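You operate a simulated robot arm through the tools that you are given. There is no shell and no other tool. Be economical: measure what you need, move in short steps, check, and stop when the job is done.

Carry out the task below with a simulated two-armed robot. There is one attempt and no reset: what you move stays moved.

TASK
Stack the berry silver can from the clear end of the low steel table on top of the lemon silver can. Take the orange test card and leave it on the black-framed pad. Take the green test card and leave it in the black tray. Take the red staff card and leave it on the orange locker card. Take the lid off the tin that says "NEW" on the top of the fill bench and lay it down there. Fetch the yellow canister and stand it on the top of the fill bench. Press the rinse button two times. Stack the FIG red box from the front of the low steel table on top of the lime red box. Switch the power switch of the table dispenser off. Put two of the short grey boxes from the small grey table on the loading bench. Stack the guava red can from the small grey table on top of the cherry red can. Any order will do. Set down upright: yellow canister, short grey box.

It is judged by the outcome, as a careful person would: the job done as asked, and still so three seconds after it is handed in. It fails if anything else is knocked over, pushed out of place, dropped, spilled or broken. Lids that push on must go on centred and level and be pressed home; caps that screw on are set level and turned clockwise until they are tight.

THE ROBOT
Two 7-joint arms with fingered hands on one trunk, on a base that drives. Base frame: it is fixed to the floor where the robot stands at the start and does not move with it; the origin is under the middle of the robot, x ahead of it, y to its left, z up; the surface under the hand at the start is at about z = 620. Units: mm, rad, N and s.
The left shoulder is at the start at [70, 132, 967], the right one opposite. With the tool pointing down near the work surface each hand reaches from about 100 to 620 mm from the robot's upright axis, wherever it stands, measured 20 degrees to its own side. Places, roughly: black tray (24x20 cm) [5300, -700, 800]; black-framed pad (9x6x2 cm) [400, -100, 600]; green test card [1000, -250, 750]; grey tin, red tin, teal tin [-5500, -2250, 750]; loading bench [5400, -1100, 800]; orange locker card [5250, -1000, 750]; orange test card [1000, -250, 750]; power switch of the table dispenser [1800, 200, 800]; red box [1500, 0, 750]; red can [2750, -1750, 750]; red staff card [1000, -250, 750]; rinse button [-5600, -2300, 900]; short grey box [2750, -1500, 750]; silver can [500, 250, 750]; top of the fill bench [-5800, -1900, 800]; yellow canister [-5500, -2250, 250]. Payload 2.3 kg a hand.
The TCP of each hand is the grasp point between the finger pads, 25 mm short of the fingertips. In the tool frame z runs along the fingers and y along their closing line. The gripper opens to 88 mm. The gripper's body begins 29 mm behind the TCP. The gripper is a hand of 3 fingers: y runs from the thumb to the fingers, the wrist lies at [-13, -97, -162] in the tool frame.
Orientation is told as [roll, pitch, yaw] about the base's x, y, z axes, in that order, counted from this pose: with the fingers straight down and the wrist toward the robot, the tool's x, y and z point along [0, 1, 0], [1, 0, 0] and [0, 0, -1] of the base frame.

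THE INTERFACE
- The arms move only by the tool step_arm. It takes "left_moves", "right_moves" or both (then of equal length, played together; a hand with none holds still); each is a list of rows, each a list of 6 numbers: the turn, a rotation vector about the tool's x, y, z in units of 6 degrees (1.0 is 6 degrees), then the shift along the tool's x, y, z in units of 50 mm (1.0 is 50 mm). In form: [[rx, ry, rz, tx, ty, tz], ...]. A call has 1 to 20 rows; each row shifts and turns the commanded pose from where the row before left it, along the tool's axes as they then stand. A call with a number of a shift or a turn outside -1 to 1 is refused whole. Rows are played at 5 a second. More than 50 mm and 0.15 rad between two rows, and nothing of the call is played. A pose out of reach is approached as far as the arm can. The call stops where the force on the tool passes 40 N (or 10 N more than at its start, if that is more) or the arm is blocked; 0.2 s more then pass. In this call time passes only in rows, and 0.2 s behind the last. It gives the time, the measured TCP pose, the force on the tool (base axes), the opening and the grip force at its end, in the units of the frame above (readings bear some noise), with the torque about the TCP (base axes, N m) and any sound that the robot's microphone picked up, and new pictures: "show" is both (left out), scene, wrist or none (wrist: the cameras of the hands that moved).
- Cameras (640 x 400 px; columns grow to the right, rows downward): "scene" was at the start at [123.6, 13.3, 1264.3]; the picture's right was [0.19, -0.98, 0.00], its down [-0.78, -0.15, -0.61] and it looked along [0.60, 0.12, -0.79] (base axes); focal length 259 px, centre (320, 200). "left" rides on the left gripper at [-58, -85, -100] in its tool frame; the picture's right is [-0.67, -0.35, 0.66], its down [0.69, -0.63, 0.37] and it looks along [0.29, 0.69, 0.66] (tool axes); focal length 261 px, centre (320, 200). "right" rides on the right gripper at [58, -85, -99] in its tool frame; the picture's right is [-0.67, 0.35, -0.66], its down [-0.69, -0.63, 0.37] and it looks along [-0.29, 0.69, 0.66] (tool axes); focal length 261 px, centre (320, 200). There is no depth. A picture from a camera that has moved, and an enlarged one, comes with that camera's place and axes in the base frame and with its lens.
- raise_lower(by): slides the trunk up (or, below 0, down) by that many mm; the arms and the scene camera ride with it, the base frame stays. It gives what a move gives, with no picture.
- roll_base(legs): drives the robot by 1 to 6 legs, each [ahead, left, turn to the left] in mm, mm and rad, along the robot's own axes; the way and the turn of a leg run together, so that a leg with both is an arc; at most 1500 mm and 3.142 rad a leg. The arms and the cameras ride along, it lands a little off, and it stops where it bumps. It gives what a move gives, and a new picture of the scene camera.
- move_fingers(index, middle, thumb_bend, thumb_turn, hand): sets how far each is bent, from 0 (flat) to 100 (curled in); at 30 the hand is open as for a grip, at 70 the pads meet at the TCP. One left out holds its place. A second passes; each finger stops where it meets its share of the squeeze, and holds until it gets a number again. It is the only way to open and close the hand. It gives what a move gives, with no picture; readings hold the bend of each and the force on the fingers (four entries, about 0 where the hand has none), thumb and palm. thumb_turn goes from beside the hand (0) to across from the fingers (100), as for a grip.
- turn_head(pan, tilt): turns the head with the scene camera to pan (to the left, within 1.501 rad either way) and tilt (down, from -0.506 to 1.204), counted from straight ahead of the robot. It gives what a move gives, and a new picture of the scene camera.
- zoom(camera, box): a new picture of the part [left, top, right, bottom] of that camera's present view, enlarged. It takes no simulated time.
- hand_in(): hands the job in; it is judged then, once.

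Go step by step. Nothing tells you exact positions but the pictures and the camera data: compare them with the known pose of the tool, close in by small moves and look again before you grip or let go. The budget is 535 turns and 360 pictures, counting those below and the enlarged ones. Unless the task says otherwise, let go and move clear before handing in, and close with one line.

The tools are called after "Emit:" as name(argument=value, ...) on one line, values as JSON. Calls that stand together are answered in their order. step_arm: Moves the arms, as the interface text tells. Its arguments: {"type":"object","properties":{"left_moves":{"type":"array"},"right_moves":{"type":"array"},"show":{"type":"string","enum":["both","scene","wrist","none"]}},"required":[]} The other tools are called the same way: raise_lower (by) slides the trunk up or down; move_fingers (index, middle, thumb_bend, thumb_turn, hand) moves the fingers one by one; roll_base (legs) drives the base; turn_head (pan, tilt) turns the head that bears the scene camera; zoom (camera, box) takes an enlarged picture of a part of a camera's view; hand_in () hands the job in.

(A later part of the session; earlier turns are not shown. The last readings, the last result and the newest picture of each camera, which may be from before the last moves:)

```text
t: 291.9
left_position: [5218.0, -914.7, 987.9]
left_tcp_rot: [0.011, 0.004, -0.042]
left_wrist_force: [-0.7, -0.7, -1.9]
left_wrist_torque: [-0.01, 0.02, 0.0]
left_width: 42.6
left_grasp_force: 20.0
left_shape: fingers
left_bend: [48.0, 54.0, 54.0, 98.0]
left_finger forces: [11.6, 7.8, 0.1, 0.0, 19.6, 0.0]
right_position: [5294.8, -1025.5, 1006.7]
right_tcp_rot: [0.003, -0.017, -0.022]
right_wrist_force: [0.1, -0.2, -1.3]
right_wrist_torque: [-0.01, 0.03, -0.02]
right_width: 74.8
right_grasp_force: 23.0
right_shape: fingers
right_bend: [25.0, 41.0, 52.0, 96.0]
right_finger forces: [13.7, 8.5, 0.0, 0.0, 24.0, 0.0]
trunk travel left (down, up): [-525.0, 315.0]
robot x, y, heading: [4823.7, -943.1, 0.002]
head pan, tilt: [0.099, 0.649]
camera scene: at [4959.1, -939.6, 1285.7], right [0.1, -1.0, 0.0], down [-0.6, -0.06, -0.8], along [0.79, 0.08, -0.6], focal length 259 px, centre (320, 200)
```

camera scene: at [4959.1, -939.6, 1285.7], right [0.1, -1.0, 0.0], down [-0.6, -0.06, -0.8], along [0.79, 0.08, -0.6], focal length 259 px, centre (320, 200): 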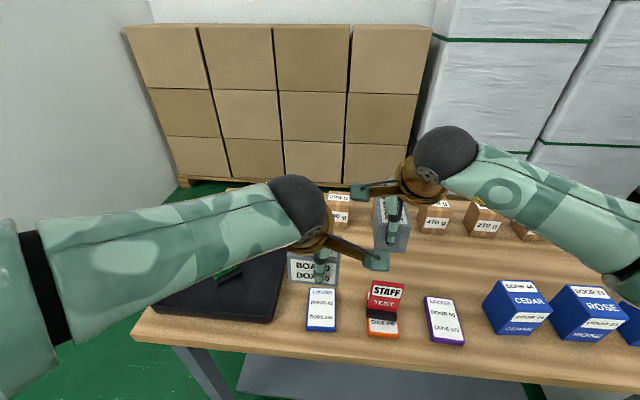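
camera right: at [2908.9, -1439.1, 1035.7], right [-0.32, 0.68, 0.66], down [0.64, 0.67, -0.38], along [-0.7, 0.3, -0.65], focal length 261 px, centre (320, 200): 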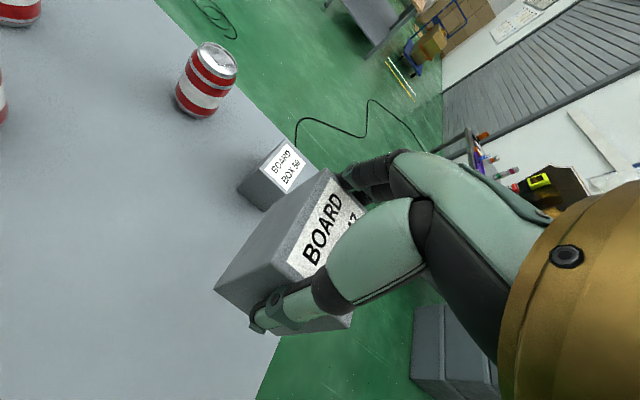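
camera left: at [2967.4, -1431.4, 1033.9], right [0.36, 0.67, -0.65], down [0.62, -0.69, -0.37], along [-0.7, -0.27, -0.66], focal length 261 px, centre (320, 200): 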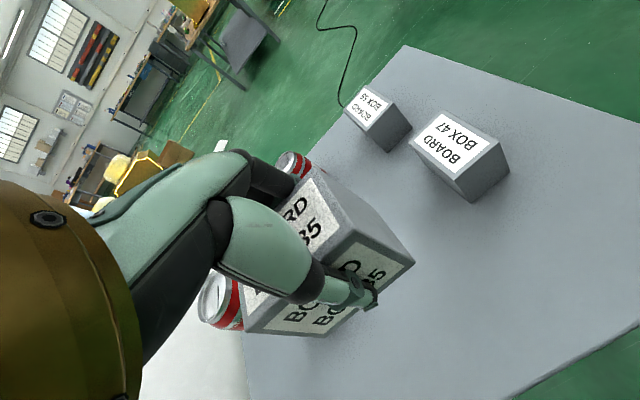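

Now extend the right hand to the free area behind the staff card (~[5385, −1030]) and look.

Emit:
step_arm(right_moves=[[0, 0, 0, 0, 0.9, 0], [0, 0, 0, 0.1, 0.9, 0], [0, 0, 0, 0, 0, 0.8], [0, 0, 0, 0, 0, 0.8], [0, 0, 0, 0, 0, 0.8]], show="both")

```text
t: 293.1
left_position: [5219.8, -916.0, 986.9]
left_tcp_rot: [0.012, 0.004, -0.042]
left_wrist_force: [-0.1, -0.4, -2.4]
left_wrist_torque: [-0.02, 0.02, -0.01]
left_width: 42.4
left_grasp_force: 19.4
left_shape: fingers
left_bend: [48.0, 54.0, 54.0, 98.0]
left_finger forces: [11.6, 7.8, 0.0, 0.0, 19.6, 0.0]
right_position: [5375.5, -1022.6, 887.5]
right_tcp_rot: [0.006, -0.013, -0.018]
right_wrist_force: [0.4, -0.2, -1.1]
right_wrist_torque: [-0.06, -0.02, -0.01]
right_width: 74.2
right_grasp_force: 23.4
right_shape: fingers
right_bend: [26.0, 41.0, 52.0, 96.0]
right_finger forces: [13.3, 8.8, 0.0, 0.1, 23.5, 0.0]
right hand out of reach, approached as far as the arm can: row 2
trunk travel left (down, up): [-525.0, 315.0]
robot x, y, heading: [4822.5, -946.8, -0.002]
head pan, tilt: [0.099, 0.649]
camera scene: at [4960.8, -940.0, 1285.5], right [0.1, -1.0, 0.0], down [-0.6, -0.06, -0.8], along [0.79, 0.08, -0.61], focal length 259 px, centre (320, 200)
camera right: at [5291.2, -963.7, 986.0], right [0.33, -0.68, 0.66], down [-0.64, -0.67, -0.38], along [0.7, -0.3, -0.65], focal length 261 px, centre (320, 200)
```

scene: 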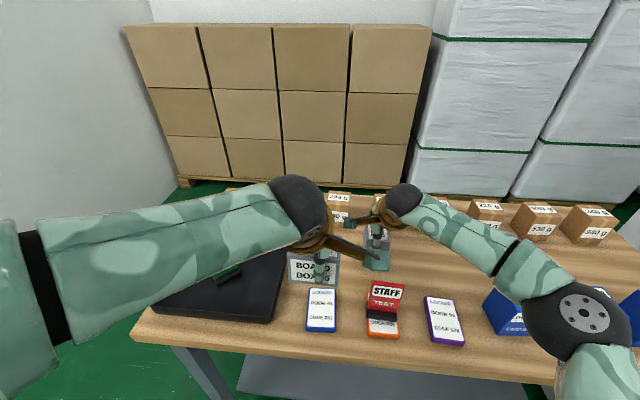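
right: 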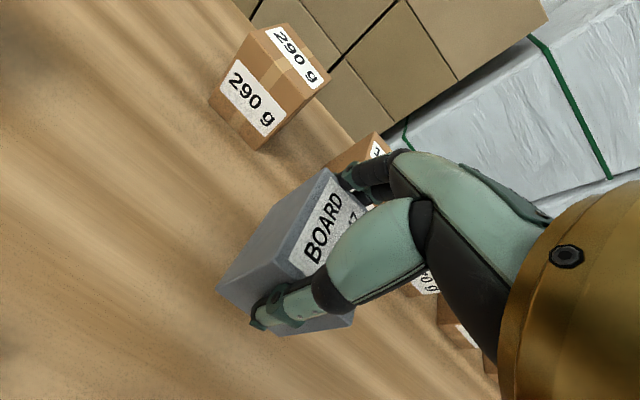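

Emit:
step_arm(right_moves=[[0, 0, 0, 0, 0, 0.3], [0, 0, 0, 0, 0, 0.25]], show="both")

```text
t: 293.7
left_position: [5219.2, -914.8, 987.0]
left_tcp_rot: [0.01, 0.003, -0.04]
left_wrist_force: [0.0, -0.5, -1.7]
left_wrist_torque: [-0.06, -0.02, 0.0]
left_width: 42.4
left_grasp_force: 19.4
left_shape: fingers
left_bend: [48.0, 54.0, 54.0, 98.0]
left_finger forces: [11.6, 7.8, 0.0, 0.0, 19.7, 0.0]
right_position: [5375.7, -1022.1, 860.8]
right_tcp_rot: [0.003, -0.014, -0.018]
right_wrist_force: [1.3, -0.1, -1.6]
right_wrist_torque: [-0.01, -0.01, 0.0]
right_width: 74.1
right_grasp_force: 22.3
right_shape: fingers
right_bend: [26.0, 41.0, 52.0, 96.0]
right_finger forces: [13.3, 8.9, 0.1, 0.1, 23.5, 0.1]
trunk travel left (down, up): [-525.0, 315.0]
robot x, y, heading: [4819.6, -943.9, -0.004]
head pan, tilt: [0.099, 0.649]
camera scene: at [4960.4, -939.8, 1285.6], right [0.1, -1.0, 0.0], down [-0.6, -0.06, -0.8], along [0.79, 0.08, -0.61], focal length 259 px, centre (320, 200)
camera right: at [5291.4, -964.3, 958.4], right [0.33, -0.68, 0.66], down [-0.64, -0.67, -0.38], along [0.7, -0.3, -0.65], focal length 261 px, centre (320, 200)
```

scene: 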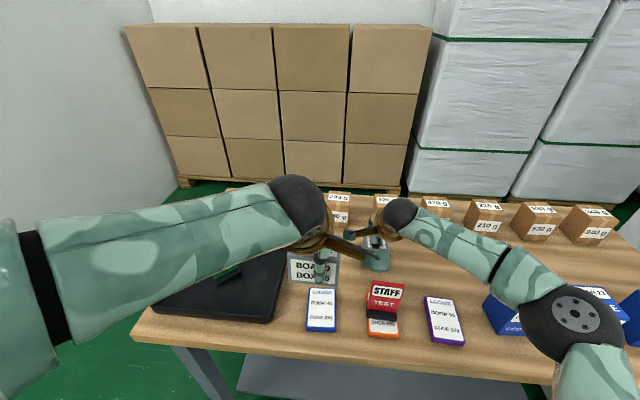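
right: 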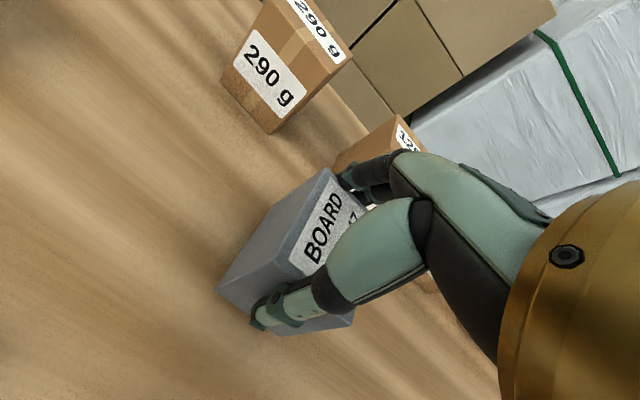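

My right elbow is close to the blue boxes, so I'll shift the base 80 mm left before setting down.

Emit:
step_arm(right_moves=[[0, 0, 0, 0, 0, -0.4]], show="none")

Emit:
roll_base(legs=[[0, 85, 0]])

Emit:
step_arm(right_moves=[[0, 0, 0, 0, 0, 0.5], [0, 0, 0, 0, 0, 0.1], [0, 0, 0, 0, 0, 0.08], [0, 0, 0, 0, 0, 0.06]], show="wrist")

```text
t: 294.1
left_position: [5218.3, -915.6, 987.2]
left_tcp_rot: [0.012, 0.004, -0.044]
left_wrist_force: [0.9, 0.2, -1.7]
left_wrist_torque: [-0.01, 0.03, 0.02]
left_width: 42.5
left_grasp_force: 19.0
left_shape: fingers
left_bend: [48.0, 54.0, 54.0, 98.0]
left_finger forces: [11.6, 7.8, 0.0, 0.0, 19.6, 0.0]
right_position: [5376.2, -1022.7, 879.4]
right_tcp_rot: [0.003, -0.013, -0.021]
right_wrist_force: [0.4, 0.7, -0.8]
right_wrist_torque: [0.02, -0.01, 0.02]
right_width: 74.2
right_grasp_force: 22.6
right_shape: fingers
right_bend: [26.0, 41.0, 52.0, 96.0]
right_finger forces: [13.2, 8.8, 0.0, 0.1, 23.4, 0.0]
trunk travel left (down, up): [-525.0, 315.0]
robot x, y, heading: [4823.0, -945.8, -0.004]
head pan, tilt: [0.099, 0.649]
```

```text
t: 295.2
left_position: [5219.7, -830.2, 987.4]
left_tcp_rot: [0.013, 0.002, -0.042]
left_wrist_force: [-1.2, 0.0, -2.2]
left_wrist_torque: [-0.03, 0.01, 0.01]
left_width: 42.4
left_grasp_force: 19.7
left_shape: fingers
left_bend: [48.0, 54.0, 54.0, 98.0]
left_finger forces: [11.6, 7.7, 0.1, 0.0, 19.6, 0.0]
right_position: [5377.3, -939.2, 879.7]
right_tcp_rot: [0.005, -0.013, -0.02]
right_wrist_force: [0.1, -0.4, -2.0]
right_wrist_torque: [0.0, -0.01, -0.01]
right_width: 74.1
right_grasp_force: 23.0
right_shape: fingers
right_bend: [26.0, 41.0, 52.0, 96.0]
right_finger forces: [13.2, 8.7, 0.0, 0.1, 23.5, 0.0]
trunk travel left (down, up): [-525.0, 315.0]
robot x, y, heading: [4823.5, -860.7, -0.003]
head pan, tilt: [0.099, 0.649]
camera scene: at [4960.6, -855.1, 1285.6], right [0.09, -1.0, 0.0], down [-0.6, -0.06, -0.8], along [0.79, 0.08, -0.61], focal length 259 px, centre (320, 200)
```

scene: 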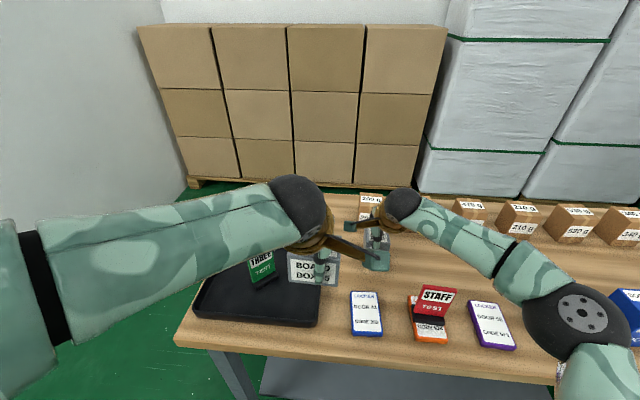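

```text
t: 296.2
left_position: [5213.3, -829.5, 990.1]
left_tcp_rot: [0.011, -0.005, -0.043]
left_wrist_force: [-0.5, -0.3, -2.0]
left_wrist_torque: [0.03, 0.0, -0.03]
left_width: 42.5
left_grasp_force: 19.9
left_shape: fingers
left_bend: [48.0, 54.0, 54.0, 98.0]
left_finger forces: [11.5, 7.8, 0.1, 0.1, 19.6, 0.1]
right_position: [5373.7, -937.9, 850.4]
right_tcp_rot: [0.008, -0.028, -0.023]
right_wrist_force: [6.3, -2.4, 36.0]
right_wrist_torque: [0.09, -0.65, -0.06]
right_width: 74.9
right_grasp_force: 25.2
right_shape: fingers
right_bend: [23.0, 39.0, 55.0, 96.0]
right_finger forces: [20.8, 10.2, 0.0, 0.0, 20.4, 0.0]
trunk travel left (down, up): [-525.0, 315.0]
robot x, y, heading: [4825.2, -863.6, -0.007]
head pan, tilt: [0.099, 0.649]
camera right: at [5286.8, -879.2, 947.6], right [0.31, -0.68, 0.66], down [-0.63, -0.67, -0.39], along [0.71, -0.3, -0.64], focal length 261 px, centre (320, 200)
```

right: 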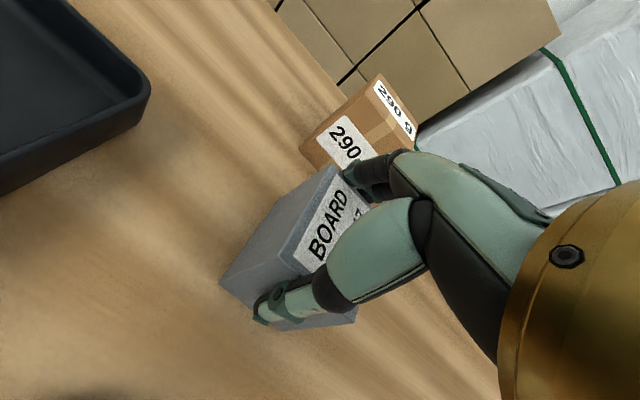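

Firm contact. Ease up 4 mm and release (fingers wide only as needed).

Emit:
step_arm(right_moves=[[0, 0, 0, 0, 0, -0.08]], show="none")

Emit:
move_fingers(hand="right", index=18, middle=18, thumb_bend=25)

Emit:
step_arm(right_moves=[[0, 0, 0, 0, 0, -0.4], [0, 0, 0, 0, 0, -0.9], [0, 0, 0, 0, 0, -0.9], [0, 0, 0, 0, -0.6, 0], [0, 0, 0, 0, -0.9, 0]], show="scene")

```text
t: 296.6
left_position: [5213.6, -830.2, 988.2]
left_tcp_rot: [0.01, -0.003, -0.041]
left_wrist_force: [0.7, -0.3, -1.7]
left_wrist_torque: [-0.02, -0.01, 0.03]
left_width: 42.5
left_grasp_force: 19.4
left_shape: fingers
left_bend: [48.0, 54.0, 54.0, 98.0]
left_finger forces: [11.6, 7.8, 0.1, 0.0, 19.6, 0.0]
right_position: [5374.3, -937.1, 851.6]
right_tcp_rot: [0.003, -0.021, -0.02]
right_wrist_force: [4.4, -2.9, 25.1]
right_wrist_torque: [0.09, -0.8, -0.1]
right_width: 74.8
right_grasp_force: 25.9
right_shape: fingers
right_bend: [23.0, 39.0, 55.0, 96.0]
right_finger forces: [19.6, 10.6, 0.1, 0.0, 21.8, 0.0]
trunk travel left (down, up): [-525.0, 315.0]
robot x, y, heading: [4821.8, -861.2, -0.006]
head pan, tilt: [0.099, 0.649]
```

```text
t: 297.6
left_position: [5218.8, -829.8, 987.2]
left_tcp_rot: [0.01, 0.003, -0.045]
left_wrist_force: [-0.6, 0.1, -1.7]
left_wrist_torque: [0.0, 0.0, 0.02]
left_width: 42.3
left_grasp_force: 19.4
left_shape: fingers
left_bend: [48.0, 54.0, 54.0, 98.0]
left_finger forces: [11.7, 7.8, 0.0, 0.0, 19.6, 0.0]
right_position: [5376.2, -936.7, 847.5]
right_tcp_rot: [0.005, -0.013, -0.021]
right_wrist_force: [0.4, 0.2, 0.0]
right_wrist_torque: [-0.02, 0.02, -0.01]
right_width: 102.8
right_grasp_force: 0.4
right_shape: fingers
right_bend: [18.0, 18.0, 25.0, 97.0]
right_finger forces: [0.0, 0.0, 0.0, 0.1, 0.3, 0.1]
trunk travel left (down, up): [-525.0, 315.0]
robot x, y, heading: [4822.8, -862.2, -0.003]
head pan, tilt: [0.099, 0.649]
```

```text
t: 298.8
left_position: [5218.4, -830.5, 988.1]
left_tcp_rot: [0.01, 0.001, -0.044]
left_wrist_force: [0.4, 0.3, -0.8]
left_wrist_torque: [-0.02, 0.0, 0.0]
left_width: 42.6
left_grasp_force: 19.7
left_shape: fingers
left_bend: [48.0, 54.0, 54.0, 98.0]
left_finger forces: [11.5, 7.8, 0.0, 0.0, 19.7, 0.1]
right_position: [5298.4, -937.0, 956.9]
right_tcp_rot: [0.004, -0.017, -0.024]
right_wrist_force: [-0.8, -0.3, -0.4]
right_wrist_torque: [-0.02, 0.01, -0.01]
right_width: 102.8
right_grasp_force: 0.1
right_shape: fingers
right_bend: [18.0, 18.0, 25.0, 97.0]
right_finger forces: [0.0, 0.0, 0.1, 0.0, 0.0, 0.0]
trunk travel left (down, up): [-525.0, 315.0]
robot x, y, heading: [4826.9, -859.5, -0.008]
head pan, tilt: [0.099, 0.649]
camera scene: at [4958.4, -854.5, 1285.8], right [0.09, -1.0, 0.0], down [-0.6, -0.06, -0.8], along [0.79, 0.08, -0.6], focal length 259 px, centre (320, 200)
```

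scene: 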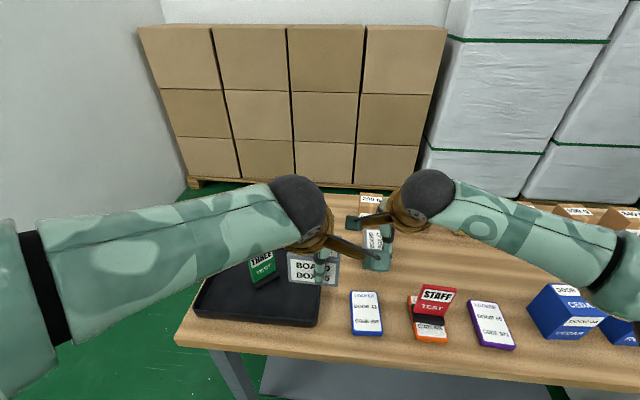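

Box 47 stands on the bench. Raise and retract the right hand, then strafe right to place box 35 with the left hand at ~[5385, −1060].

Emit:
step_arm(right_moves=[[0, 0, 0, 0, -0.5, -0.8], [0, 0, 0, 0, -0.7, -0.6], [0, 0, 0, 0, -0.7, 0]], show="none")

Emit:
roll_base(legs=[[0, -225, 0]])

Emit:
step_arm(left_moves=[[0, 0, 0.4, 0, 0.85, 0], [0, 0, 0, 0, 0.85, 0], [0, 0, 0, 0, 0.85, 0], [0, 0, 0, 0, 0.6, 0], [0, 0, 0, 0, 0, 0.8], [0, 0, 0, 0, 0, 0.8]], show="both")

```text
t: 299.6
left_position: [5218.8, -830.2, 987.5]
left_tcp_rot: [0.011, 0.004, -0.043]
left_wrist_force: [-0.3, 0.3, -0.5]
left_wrist_torque: [0.0, 0.03, -0.01]
left_width: 42.5
left_grasp_force: 19.5
left_shape: fingers
left_bend: [48.0, 54.0, 54.0, 98.0]
left_finger forces: [11.6, 7.8, 0.1, 0.1, 19.6, 0.0]
right_position: [5204.0, -937.7, 1024.1]
right_tcp_rot: [0.003, -0.013, -0.023]
right_wrist_force: [0.6, -0.1, 0.2]
right_wrist_torque: [0.01, -0.01, 0.0]
right_width: 102.8
right_grasp_force: 0.0
right_shape: fingers
right_bend: [18.0, 18.0, 25.0, 97.0]
right_finger forces: [0.1, 0.0, 0.0, 0.0, 0.1, 0.0]
trunk travel left (down, up): [-525.0, 315.0]
robot x, y, heading: [4821.9, -863.2, -0.009]
head pan, tilt: [0.099, 0.649]
```

```text
t: 301.3
left_position: [5218.2, -1049.8, 987.3]
left_tcp_rot: [0.01, 0.004, -0.041]
left_wrist_force: [-0.2, 0.3, -2.4]
left_wrist_torque: [-0.02, 0.02, -0.02]
left_width: 42.5
left_grasp_force: 19.1
left_shape: fingers
left_bend: [48.0, 54.0, 54.0, 98.0]
left_finger forces: [11.6, 7.9, 0.0, 0.0, 19.7, 0.0]
right_position: [5203.5, -1158.2, 1025.4]
right_tcp_rot: [0.003, -0.014, -0.021]
right_wrist_force: [-1.0, -0.7, -1.3]
right_wrist_torque: [-0.01, -0.02, -0.03]
right_width: 103.0
right_grasp_force: 0.0
right_shape: fingers
right_bend: [18.0, 18.0, 25.0, 97.0]
right_finger forces: [0.1, 0.0, 0.0, 0.1, 0.1, 0.0]
trunk travel left (down, up): [-525.0, 315.0]
robot x, y, heading: [4822.6, -1084.4, -0.006]
head pan, tilt: [0.099, 0.649]
camera scene: at [4959.1, -1074.9, 1285.7], right [0.1, -1.0, 0.0], down [-0.6, -0.06, -0.8], along [0.79, 0.08, -0.6], focal length 259 px, centre (320, 200)
```

scene: 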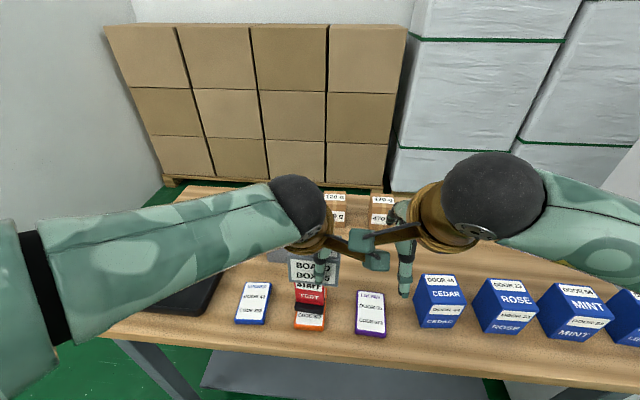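

```text
t: 302.7
left_position: [5365.6, -1061.3, 903.4]
left_tcp_rot: [0.009, 0.008, -0.085]
left_wrist_force: [-0.9, 0.7, -1.3]
left_wrist_torque: [-0.04, 0.02, -0.01]
left_width: 42.2
left_grasp_force: 18.8
left_shape: fingers
left_bend: [49.0, 55.0, 54.0, 98.0]
left_finger forces: [11.1, 7.6, 0.0, 0.0, 19.0, 0.0]
left hand out of reach, approached as far as the arm can: row 4
right_position: [5204.8, -1158.1, 1023.8]
right_tcp_rot: [0.004, -0.012, -0.021]
right_wrist_force: [0.3, 0.0, 0.5]
right_wrist_torque: [-0.01, 0.01, -0.01]
right_width: 102.8
right_grasp_force: 0.0
right_shape: fingers
right_bend: [18.0, 18.0, 25.0, 97.0]
right_finger forces: [0.0, 0.0, 0.1, 0.0, 0.0, 0.1]
trunk travel left (down, up): [-525.0, 315.0]
robot x, y, heading: [4818.8, -1078.1, -0.004]
head pan, tilt: [0.099, 0.649]
camera scene: at [4960.6, -1075.8, 1285.5], right [0.1, -1.0, 0.0], down [-0.6, -0.06, -0.8], along [0.79, 0.08, -0.61], focal length 259 px, centre (320, 200)
camera left: at [5277.1, -1113.4, 1002.7], right [-0.41, -0.63, -0.66], down [-0.57, 0.74, -0.36], along [0.71, 0.23, -0.66], focal length 261 px, centre (320, 200)
```

scene: 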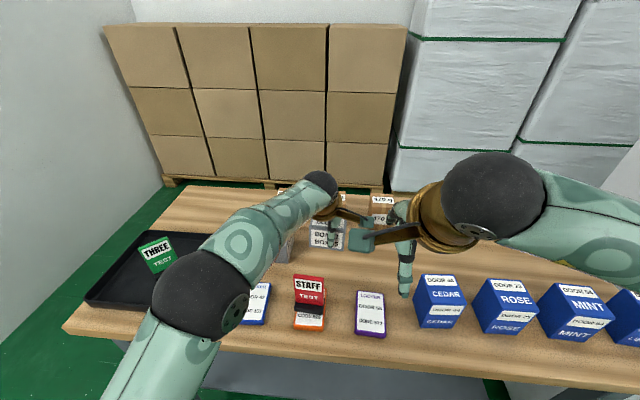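
left: 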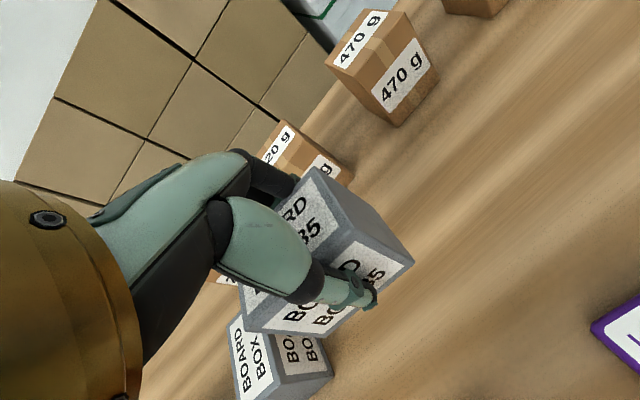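

Emit:
step_arm(left_moves=[[0, 0, 0, 0, 0, 0.6], [0, 0, 0, 0, 0, 0.4], [0, 0, 0, 0, 0, 0.12]], show="both")

```text
t: 303.5
left_position: [5364.2, -1059.4, 851.8]
left_tcp_rot: [0.011, 0.004, -0.086]
left_wrist_force: [-0.5, 0.2, -1.8]
left_wrist_torque: [0.0, -0.02, -0.03]
left_width: 42.0
left_grasp_force: 18.4
left_shape: fingers
left_bend: [49.0, 55.0, 54.0, 98.0]
left_finger forces: [11.1, 7.7, 0.1, 0.0, 18.8, 0.0]
right_position: [5203.9, -1157.6, 1024.6]
right_tcp_rot: [0.003, -0.012, -0.023]
right_wrist_force: [0.3, 0.9, 0.3]
right_wrist_torque: [0.01, 0.02, -0.02]
right_width: 102.8
right_grasp_force: 0.1
right_shape: fingers
right_bend: [18.0, 18.0, 25.0, 97.0]
right_finger forces: [0.0, 0.0, 0.0, 0.1, 0.1, 0.0]
trunk travel left (down, up): [-525.0, 315.0]
robot x, y, heading: [4817.4, -1086.0, -0.004]
head pan, tilt: [0.099, 0.649]
camera scene: at [4959.1, -1075.6, 1285.7], right [0.1, -1.0, 0.0], down [-0.6, -0.06, -0.8], along [0.79, 0.08, -0.6], focal length 259 px, centre (320, 200)
camera left: at [5275.6, -1112.0, 949.1], right [-0.41, -0.63, -0.66], down [-0.57, 0.74, -0.36], along [0.71, 0.23, -0.66], focal length 261 px, centre (320, 200)
```

scene: 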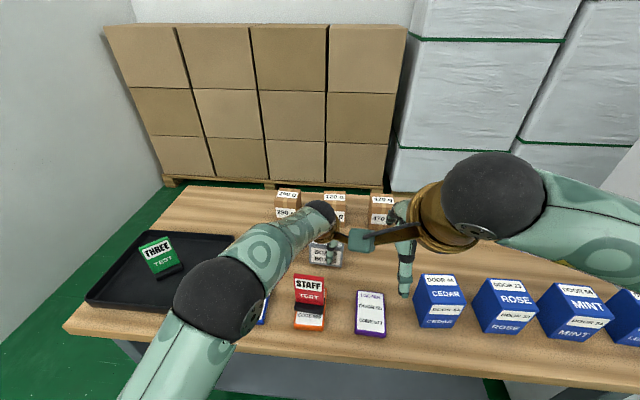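
left: 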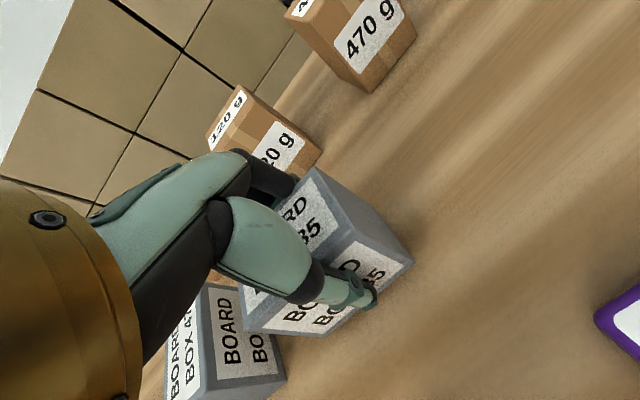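

Emit:
step_arm(left_moves=[[0, 0, 0, 0, 0, 0.1], [0, 0, 0, 0, 0, 0.06], [0, 0, 0, 0, 0, 0.05]], show="none")

```text
t: 304.3
left_position: [5363.8, -1060.4, 842.8]
left_tcp_rot: [0.011, 0.0, -0.085]
left_wrist_force: [0.3, 0.1, 5.2]
left_wrist_torque: [-0.13, -0.21, 0.02]
left_width: 41.8
left_grasp_force: 20.1
left_shape: fingers
left_bend: [49.0, 55.0, 55.0, 98.0]
left_finger forces: [12.2, 8.5, 0.0, 0.0, 19.5, 0.0]
right_position: [5203.1, -1158.0, 1025.3]
right_tcp_rot: [0.003, -0.017, -0.021]
right_wrist_force: [0.0, 0.1, -0.3]
right_wrist_torque: [-0.01, 0.01, 0.0]
right_width: 102.8
right_grasp_force: 0.2
right_shape: fingers
right_bend: [18.0, 18.0, 25.0, 97.0]
right_finger forces: [0.1, 0.0, 0.0, 0.1, 0.0, 0.0]
trunk travel left (down, up): [-525.0, 315.0]
robot x, y, heading: [4822.5, -1078.7, -0.001]
head pan, tilt: [0.099, 0.649]
```

Contact made. Release, lift and back away.

Emit:
move_fingers(hand="left", index=34, middle=34, thumb_bend=34)

Emit:
step_arm(left_moves=[[0, 0, 0, 0, 0, -0.5], [0, 0, 0, 0, 0, -0.9], [0, 0, 0, 0, 0, -0.9], [0, 0, 0, 0, -0.6, -0.7], [0, 0, 0, 0, -0.9, 0], [0, 0, 0, 0, -0.9, 0]], show="none")

Emit:
roll_base(legs=[[-350, 0, 0]])

```text
t: 305.3
left_position: [5364.4, -1060.0, 840.6]
left_tcp_rot: [0.01, 0.005, -0.083]
left_wrist_force: [-0.4, -0.1, 0.0]
left_wrist_torque: [-0.02, 0.0, -0.01]
left_width: 76.2
left_grasp_force: 0.0
left_shape: fingers
left_bend: [34.0, 34.0, 34.0, 96.0]
left_finger forces: [0.1, 0.0, 0.1, 0.0, 0.1, 0.1]
right_position: [5203.9, -1157.8, 1024.8]
right_tcp_rot: [0.003, -0.015, -0.021]
right_wrist_force: [0.0, 0.4, 0.8]
right_wrist_torque: [-0.04, 0.03, 0.03]
right_width: 102.9
right_grasp_force: 0.0
right_shape: fingers
right_bend: [18.0, 18.0, 25.0, 97.0]
right_finger forces: [0.0, 0.1, 0.0, 0.0, 0.1, 0.0]
trunk travel left (down, up): [-525.0, 315.0]
robot x, y, heading: [4823.4, -1082.3, 0.002]
head pan, tilt: [0.099, 0.649]
```

```text
t: 306.7
left_position: [5243.0, -1051.8, 992.0]
left_tcp_rot: [0.01, 0.003, -0.085]
left_wrist_force: [-0.6, 0.7, 1.0]
left_wrist_torque: [0.01, 0.0, 0.02]
left_width: 76.4
left_grasp_force: 0.0
left_shape: fingers
left_bend: [34.0, 34.0, 34.0, 96.0]
left_finger forces: [0.0, 0.1, 0.0, 0.0, 0.0, 0.0]
right_position: [5202.2, -1156.7, 1026.9]
right_tcp_rot: [0.004, -0.016, -0.021]
right_wrist_force: [0.2, 0.0, 0.6]
right_wrist_torque: [-0.04, -0.04, 0.0]
right_width: 102.6
right_grasp_force: 0.0
right_shape: fingers
right_bend: [18.0, 18.0, 25.0, 97.0]
right_finger forces: [0.0, 0.0, 0.0, 0.0, 0.0, 0.0]
trunk travel left (down, up): [-525.0, 315.0]
robot x, y, heading: [4825.4, -1082.0, 0.001]
head pan, tilt: [0.099, 0.649]
```

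```text
t: 308.9
left_position: [4896.8, -1051.1, 990.6]
left_tcp_rot: [0.011, 0.003, -0.086]
left_wrist_force: [-0.4, -0.7, 0.2]
left_wrist_torque: [0.03, 0.0, 0.0]
left_width: 76.2
left_grasp_force: 0.1
left_shape: fingers
left_bend: [34.0, 34.0, 34.0, 96.0]
left_finger forces: [0.0, 0.0, 0.0, 0.0, 0.1, 0.0]
right_position: [4855.1, -1157.6, 1024.6]
right_tcp_rot: [0.004, -0.013, -0.021]
right_wrist_force: [0.5, -0.5, 0.0]
right_wrist_torque: [0.02, -0.02, -0.03]
right_width: 102.9
right_grasp_force: 0.0
right_shape: fingers
right_bend: [18.0, 18.0, 25.0, 97.0]
right_finger forces: [0.0, 0.1, 0.0, 0.0, 0.0, 0.0]
trunk travel left (down, up): [-525.0, 315.0]
robot x, y, heading: [4475.0, -1083.8, -0.008]
head pan, tilt: [0.099, 0.649]
camera scene: at [4611.1, -1074.4, 1285.6], right [0.09, -1.0, 0.0], down [-0.6, -0.06, -0.8], along [0.79, 0.08, -0.61], focal length 259 px, centre (320, 200)
```

scene: 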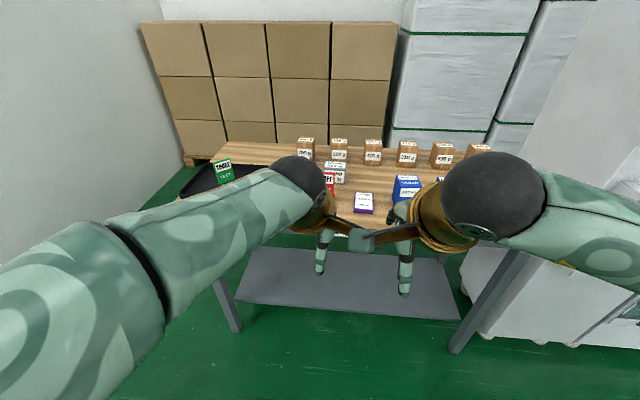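

Everything on the bench looks in place. Now the long trip to the fill bench (around [−5500, −2250]). Turn around and go back past the sheet and the small table.

Emit:
roll_base(legs=[[0, -310, 0], [0, 0, 3.141], [1195, 0, 0], [0, -560, 0], [1500, 0, 0], [700, 0, 0]])

Emit:
turn_head(pan=0.0, tilt=0.2)

```text
t: 337.1
left_position: [720.0, -586.0, 990.2]
left_tcp_rot: [0.011, 0.001, 2.982]
left_wrist_force: [1.7, 0.3, 0.7]
left_wrist_torque: [-0.02, -0.04, -0.03]
left_width: 76.5
left_grasp_force: 0.1
left_shape: fingers
left_bend: [34.0, 34.0, 34.0, 96.0]
left_finger forces: [0.0, 0.0, 0.0, 0.0, 0.0, 0.0]
right_position: [768.8, -483.3, 1025.2]
right_tcp_rot: [0.003, -0.013, 3.044]
right_wrist_force: [-0.6, -0.8, -0.2]
right_wrist_torque: [-0.01, -0.01, 0.01]
right_width: 102.7
right_grasp_force: 0.0
right_shape: fingers
right_bend: [18.0, 18.0, 25.0, 97.0]
right_finger forces: [0.0, 0.1, 0.0, 0.0, 0.1, 0.1]
trunk travel left (down, up): [-525.0, 315.0]
robot x, y, heading: [1143.3, -589.7, 3.058]
head pan, tilt: [0.099, 0.649]
camera scene: at [1006.4, -587.0, 1285.7], right [-0.02, 1.0, 0.0], down [0.6, 0.01, -0.8], along [-0.8, -0.02, -0.6], focal length 259 px, centre (320, 200)
```

scene: 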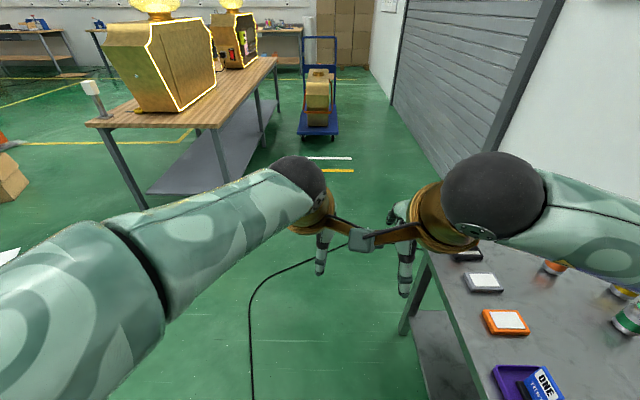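

```text
t: 338.0
left_position: [719.2, -585.8, 990.8]
left_tcp_rot: [0.01, 0.005, 2.981]
left_wrist_force: [0.2, 0.5, 0.8]
left_wrist_torque: [0.02, 0.02, 0.02]
left_width: 76.3
left_grasp_force: 0.0
left_shape: fingers
left_bend: [34.0, 34.0, 34.0, 96.0]
left_finger forces: [0.1, 0.1, 0.0, 0.0, 0.0, 0.0]
right_position: [768.7, -484.4, 1024.3]
right_tcp_rot: [0.003, -0.014, 3.042]
right_wrist_force: [-0.4, -0.2, 0.1]
right_wrist_torque: [0.0, 0.0, -0.02]
right_width: 102.8
right_grasp_force: 0.0
right_shape: fingers
right_bend: [18.0, 18.0, 25.0, 97.0]
right_finger forces: [0.0, 0.0, 0.1, 0.1, 0.0, 0.0]
trunk travel left (down, up): [-525.0, 315.0]
robot x, y, heading: [1142.7, -588.2, 3.063]
head pan, tilt: [0.0, 0.201]
camera scene: at [1000.1, -577.9, 1326.7], right [0.08, 1.0, 0.0], down [0.2, -0.02, -0.98], along [-0.98, 0.08, -0.2], focal length 259 px, centre (320, 200)
```

scene: 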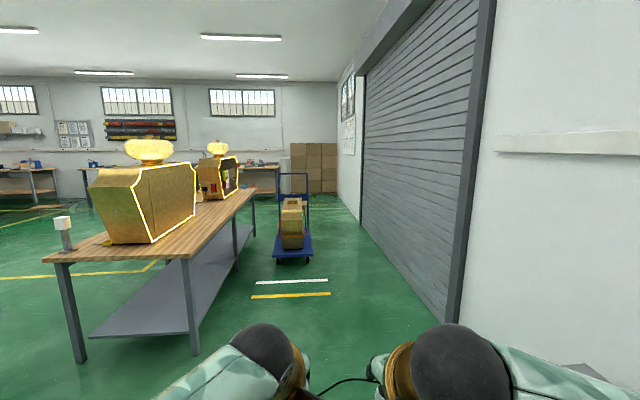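

Heading drifted a bit; correct it. Ahead: wooden table (x −530…−1720, y −1980…−1270) and a blue cart (x≈−1900…, y −850…−430), wall at y≈+510. Move on to x≈−250 and look again.

Emit:
roll_base(legs=[[0, 0, 0.08], [1350, 0, 0]])

Emit:
turn_head(pan=0.5, tilt=0.2)

```text
t: 345.2
left_position: [-624.9, -595.0, 989.3]
left_tcp_rot: [0.01, 0.004, 3.039]
left_wrist_force: [-0.7, -0.2, -0.5]
left_wrist_torque: [-0.01, -0.03, 0.03]
left_width: 76.5
left_grasp_force: 0.1
left_shape: fingers
left_bend: [34.0, 34.0, 34.0, 96.0]
left_finger forces: [0.0, 0.1, 0.1, 0.1, 0.0, 0.0]
right_position: [-581.9, -489.8, 1025.0]
right_tcp_rot: [0.003, -0.014, 3.1]
right_wrist_force: [0.0, -0.7, -0.2]
right_wrist_torque: [0.03, 0.0, 0.0]
right_width: 102.7
right_grasp_force: 0.1
right_shape: fingers
right_bend: [18.0, 18.0, 25.0, 97.0]
right_finger forces: [0.1, 0.0, 0.0, 0.1, 0.0, 0.0]
trunk travel left (down, up): [-525.0, 315.0]
robot x, y, heading: [-204.4, -576.2, 3.117]
head pan, tilt: [0.0, 0.201]
camera scene: at [-345.7, -571.2, 1326.8], right [0.02, 1.0, 0.0], down [0.2, 0.0, -0.98], along [-0.98, 0.02, -0.2], focal length 259 px, centre (320, 200)
```

scene: 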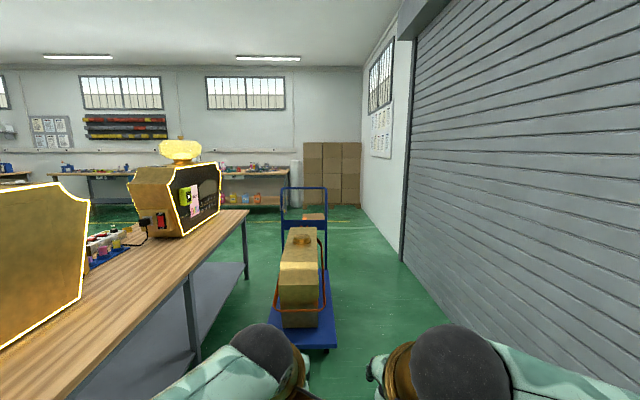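

```text
t: 346.2
left_position: [-625.2, -596.0, 990.1]
left_tcp_rot: [0.01, 0.005, 3.039]
left_wrist_force: [-0.9, -1.0, -0.7]
left_wrist_torque: [-0.03, -0.02, 0.0]
left_width: 76.5
left_grasp_force: 0.1
left_shape: fingers
left_bend: [34.0, 34.0, 34.0, 96.0]
left_finger forces: [0.0, 0.0, 0.1, 0.0, 0.0, 0.1]
right_position: [-582.0, -488.8, 1023.9]
right_tcp_rot: [0.004, -0.014, 3.1]
right_wrist_force: [0.3, 0.2, 0.2]
right_wrist_torque: [-0.02, -0.02, 0.0]
right_width: 102.9
right_grasp_force: 0.1
right_shape: fingers
right_bend: [18.0, 18.0, 25.0, 97.0]
right_finger forces: [0.0, 0.1, 0.0, 0.0, 0.1, 0.0]
trunk travel left (down, up): [-525.0, 315.0]
robot x, y, heading: [-200.0, -573.2, 3.119]
head pan, tilt: [0.499, 0.201]
camera scene: at [-335.5, -615.9, 1326.8], right [-0.46, 0.89, 0.0], down [0.18, 0.09, -0.98], along [-0.87, -0.45, -0.2], focal length 259 px, centre (320, 200)
```

scene: 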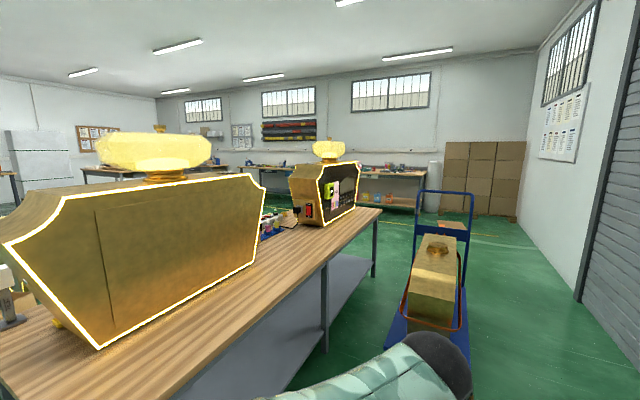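

The cart spans x −1890…−2990, y −840…−420; the wall is at y≈+480. I'll pass on its right along y≈30, and then look toward the far benches (canisters on a lower shelf are visible there).

Emit:
roll_base(legs=[[0, -600, 0.022], [1200, 0, 0]])

Emit:
turn_head(pan=0.0, tilt=0.35)

```text
t: 355.1
left_position: [-1796.1, -11.4, 990.4]
left_tcp_rot: [0.011, 0.003, 3.07]
left_wrist_force: [-0.4, 0.5, -1.3]
left_wrist_torque: [0.03, -0.02, 0.01]
left_width: 76.4
left_grasp_force: 0.2
left_shape: fingers
left_bend: [34.0, 34.0, 34.0, 96.0]
left_finger forces: [0.0, 0.0, 0.0, 0.1, 0.0, 0.0]
right_position: [-1758.0, 96.0, 1025.9]
right_tcp_rot: [0.003, -0.014, 3.134]
right_wrist_force: [-0.5, 0.3, -0.3]
right_wrist_torque: [0.0, -0.03, -0.01]
right_width: 102.7
right_grasp_force: 0.1
right_shape: fingers
right_bend: [18.0, 18.0, 25.0, 97.0]
right_finger forces: [0.0, 0.1, 0.0, 0.0, 0.1, 0.0]
trunk travel left (down, up): [-525.0, 315.0]
robot x, y, heading: [-1375.2, 18.3, -3.137]
head pan, tilt: [0.499, 0.201]
camera scene: at [-1507.3, -23.1, 1326.8], right [-0.49, 0.87, 0.0], down [0.17, 0.1, -0.98], along [-0.86, -0.48, -0.2], focal length 259 px, centre (320, 200)
```

scene: 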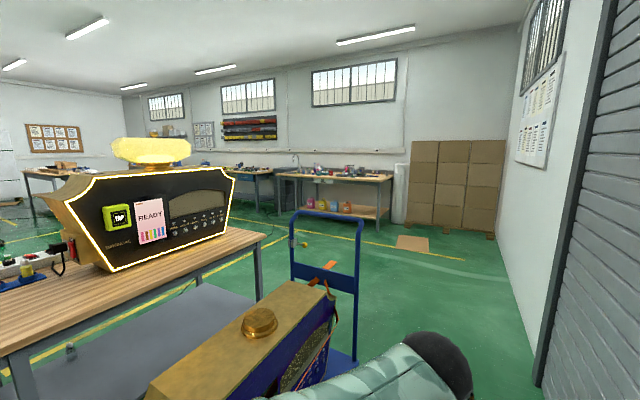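

```text
t: 356.1
left_position: [-1797.3, -12.1, 990.2]
left_tcp_rot: [0.01, 0.005, 3.07]
left_wrist_force: [-0.4, -0.1, 0.0]
left_wrist_torque: [0.0, 0.0, -0.04]
left_width: 76.2
left_grasp_force: 0.2
left_shape: fingers
left_bend: [34.0, 34.0, 34.0, 96.0]
left_finger forces: [0.0, 0.0, 0.0, 0.1, 0.1, 0.0]
right_position: [-1757.4, 95.1, 1024.1]
right_tcp_rot: [0.004, -0.014, 3.134]
right_wrist_force: [-0.6, 0.0, -0.2]
right_wrist_torque: [0.04, -0.01, -0.01]
right_width: 102.7
right_grasp_force: 0.0
right_shape: fingers
right_bend: [18.0, 18.0, 25.0, 97.0]
right_finger forces: [0.0, 0.1, 0.0, 0.0, 0.0, 0.0]
trunk travel left (down, up): [-525.0, 315.0]
robot x, y, heading: [-1373.7, 22.0, -3.132]
head pan, tilt: [0.0, 0.351]
camera scene: at [-1519.1, 21.3, 1312.8], right [-0.01, 1.0, 0.0], down [0.34, 0.0, -0.94], along [-0.94, -0.01, -0.34], focal length 259 px, centre (320, 200)
```

scene: 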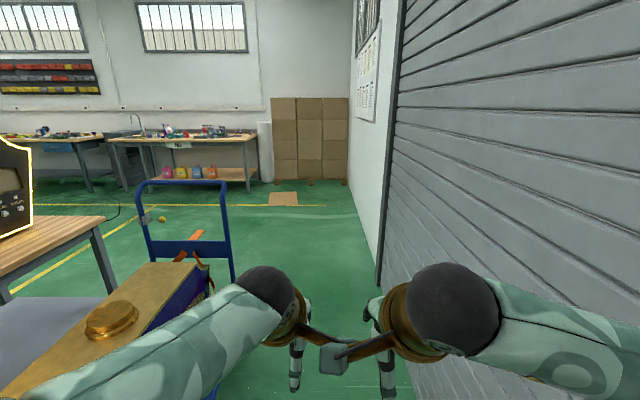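

The fill bench is ahead-left (front ≈ x −5550, y −1200…−3250), with canisters on its lower shelf. There is a small yellow ball on the floor near [−4460, −2010] to avoid. Drive on to x≈−3450 and look.

Emit:
roll_base(legs=[[1050, 0, 0], [1050, 0, 0]])

Emit:
turn_head(pan=0.9, tilt=0.45)

```text
t: 366.6
left_position: [-3911.8, -38.1, 991.1]
left_tcp_rot: [0.011, 0.003, 3.069]
left_wrist_force: [0.0, 0.3, 0.6]
left_wrist_torque: [-0.01, -0.03, -0.01]
left_width: 76.2
left_grasp_force: 0.1
left_shape: fingers
left_bend: [34.0, 34.0, 34.0, 96.0]
left_finger forces: [0.0, 0.1, 0.1, 0.1, 0.0, 0.0]
right_position: [-3872.6, 68.1, 1025.5]
right_tcp_rot: [0.003, -0.015, 3.134]
right_wrist_force: [-0.1, 0.3, 0.3]
right_wrist_torque: [0.01, 0.02, 0.0]
right_width: 102.6
right_grasp_force: 0.1
right_shape: fingers
right_bend: [18.0, 18.0, 25.0, 97.0]
right_finger forces: [0.0, 0.0, 0.1, 0.0, 0.1, 0.0]
trunk travel left (down, up): [-525.0, 315.0]
robot x, y, heading: [-3488.8, -2.9, -3.132]
head pan, tilt: [0.0, 0.351]
camera scene: at [-3632.6, -5.2, 1312.8], right [-0.01, 1.0, 0.0], down [0.34, 0.0, -0.94], along [-0.94, -0.01, -0.34], focal length 259 px, centre (320, 200)
```

scene: 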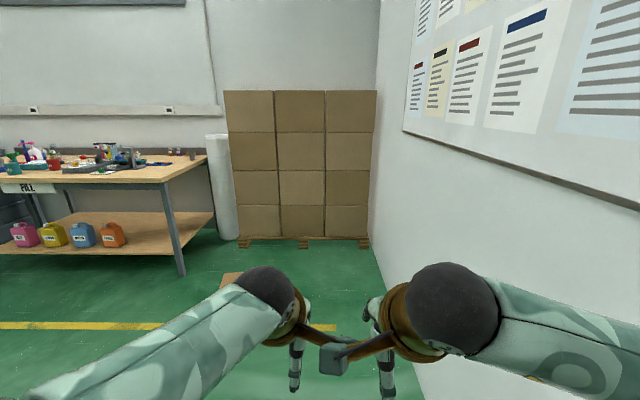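

```text
t: 367.8
left_position: [-3909.9, -38.4, 990.5]
left_tcp_rot: [0.01, 0.003, 3.071]
left_wrist_force: [-0.2, -0.1, 0.7]
left_wrist_torque: [-0.02, 0.01, -0.03]
left_width: 76.2
left_grasp_force: 0.1
left_shape: fingers
left_bend: [34.0, 34.0, 34.0, 96.0]
left_finger forces: [0.0, 0.1, 0.0, 0.0, 0.0, 0.0]
right_position: [-3871.2, 68.3, 1025.1]
right_tcp_rot: [0.004, -0.014, 3.134]
right_wrist_force: [-0.5, 0.2, -0.1]
right_wrist_torque: [-0.02, -0.01, 0.02]
right_width: 102.7
right_grasp_force: 0.0
right_shape: fingers
right_bend: [18.0, 18.0, 25.0, 97.0]
right_finger forces: [0.0, 0.0, 0.1, 0.0, 0.0, 0.0]
trunk travel left (down, up): [-525.0, 315.0]
robot x, y, heading: [-3488.6, -4.3, -3.131]
head pan, tilt: [0.901, 0.45]
camera scene: at [-3596.2, -76.9, 1303.5], right [-0.79, 0.61, 0.0], down [0.27, 0.34, -0.9], along [-0.55, -0.71, -0.44], focal length 259 px, centre (320, 200)
```

scene: 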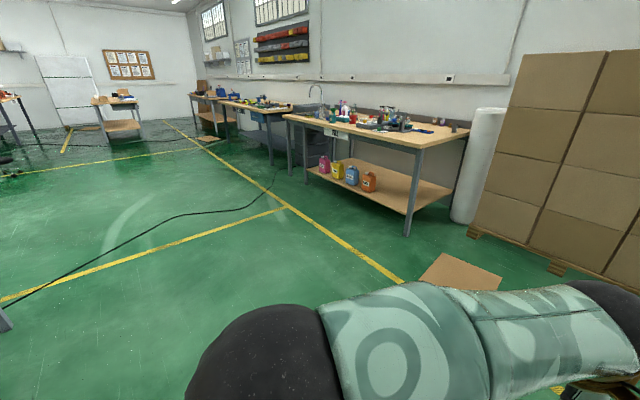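

The floor is clear. The fill bench front is x≈−5410, y −1140…−2680. Strafe left and then drive up to it.

Emit:
roll_base(legs=[[0, 1000, 0], [0, 1000, 0], [1300, 0, 0]])

Emit:
turn_head(pan=0.0, tilt=0.5)

```text
t: 383.7
left_position: [-5165.5, -2032.6, 990.3]
left_tcp_rot: [0.012, 0.004, 3.074]
left_wrist_force: [-0.2, 0.2, 0.2]
left_wrist_torque: [0.01, 0.02, -0.03]
left_width: 76.2
left_grasp_force: 0.1
left_shape: fingers
left_bend: [34.0, 34.0, 34.0, 96.0]
left_finger forces: [0.0, 0.0, 0.0, 0.0, 0.0, 0.1]
right_position: [-5126.2, -1926.4, 1024.9]
right_tcp_rot: [0.004, -0.015, 3.136]
right_wrist_force: [0.6, 0.2, -0.2]
right_wrist_torque: [-0.02, 0.06, -0.01]
right_width: 102.8
right_grasp_force: 0.0
right_shape: fingers
right_bend: [18.0, 18.0, 25.0, 97.0]
right_finger forces: [0.0, 0.1, 0.0, 0.1, 0.1, 0.1]
trunk travel left (down, up): [-525.0, 315.0]
robot x, y, heading: [-4747.0, -1994.0, -3.131]
head pan, tilt: [0.901, 0.45]
camera scene: at [-4851.6, -2070.1, 1303.6], right [-0.79, 0.61, 0.0], down [0.27, 0.34, -0.9], along [-0.55, -0.71, -0.44], focal length 259 px, centre (320, 200)
```

scene: 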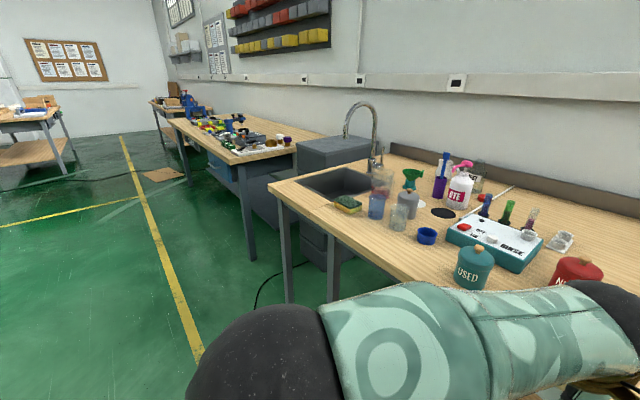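

```text
t: 384.9
left_position: [-5167.0, -2031.8, 989.4]
left_tcp_rot: [0.01, 0.004, 3.074]
left_wrist_force: [0.0, -0.8, -0.5]
left_wrist_torque: [-0.03, 0.02, 0.02]
left_width: 76.0
left_grasp_force: 0.0
left_shape: fingers
left_bend: [34.0, 34.0, 34.0, 96.0]
left_finger forces: [0.0, 0.0, 0.0, 0.0, 0.0, 0.0]
right_position: [-5128.4, -1926.1, 1024.6]
right_tcp_rot: [0.003, -0.013, 3.137]
right_wrist_force: [-0.4, 0.5, 1.1]
right_wrist_torque: [0.02, 0.0, -0.01]
right_width: 103.0
right_grasp_force: 0.1
right_shape: fingers
right_bend: [18.0, 18.0, 25.0, 97.0]
right_finger forces: [0.0, 0.0, 0.0, 0.0, 0.0, 0.0]
trunk travel left (down, up): [-525.0, 315.0]
robot x, y, heading: [-4745.8, -1995.8, -3.129]
head pan, tilt: [0.0, 0.499]
camera scene: at [-4886.5, -1998.6, 1299.1], right [-0.01, 1.0, 0.0], down [0.48, 0.01, -0.88], along [-0.88, -0.01, -0.48], focal length 259 px, centre (320, 200)
```

scene: 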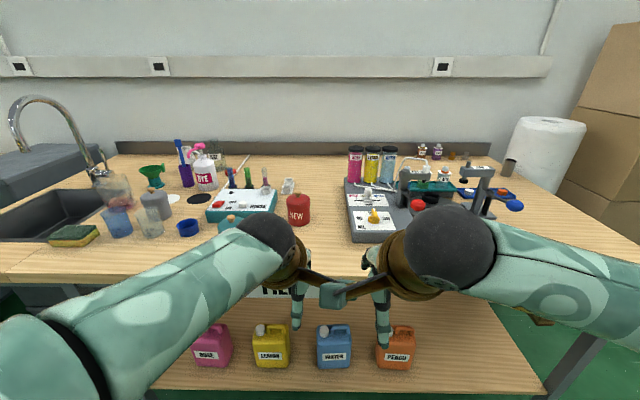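

I can see the tins (red "NEW", teal "USED"), a white/teal rinse unit and the canisters below. Zoom in.

Emit:
zoom(camera="scene", box=[40, 130, 320, 260])

Emit:
zoom(camera="scene", box=[280, 130, 540, 260])

```text
2.29 times, centred on (180, 195) of scene
camera zoom: at [-4886.5, -1998.6, 1299.1], right [-0.01, 1.0, 0.0], down [0.48, 0.01, -0.88], along [-0.88, -0.01, -0.48], focal length 592 px, centre (640, 211)
```

zoom: 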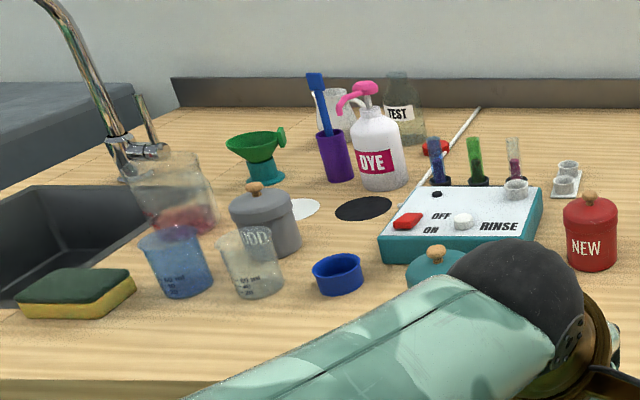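

```text
2.46 times, centred on (410, 195) of scene
camera zoom: at [-4886.5, -1998.6, 1299.1], right [-0.01, 1.0, 0.0], down [0.48, 0.01, -0.88], along [-0.88, -0.01, -0.48], focal length 638 px, centre (98, 212)
```

zoom: 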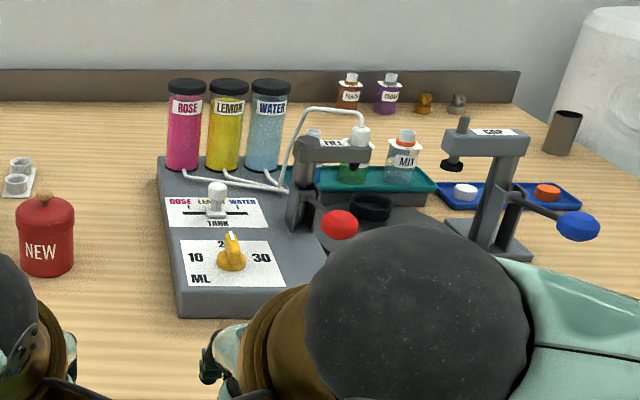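

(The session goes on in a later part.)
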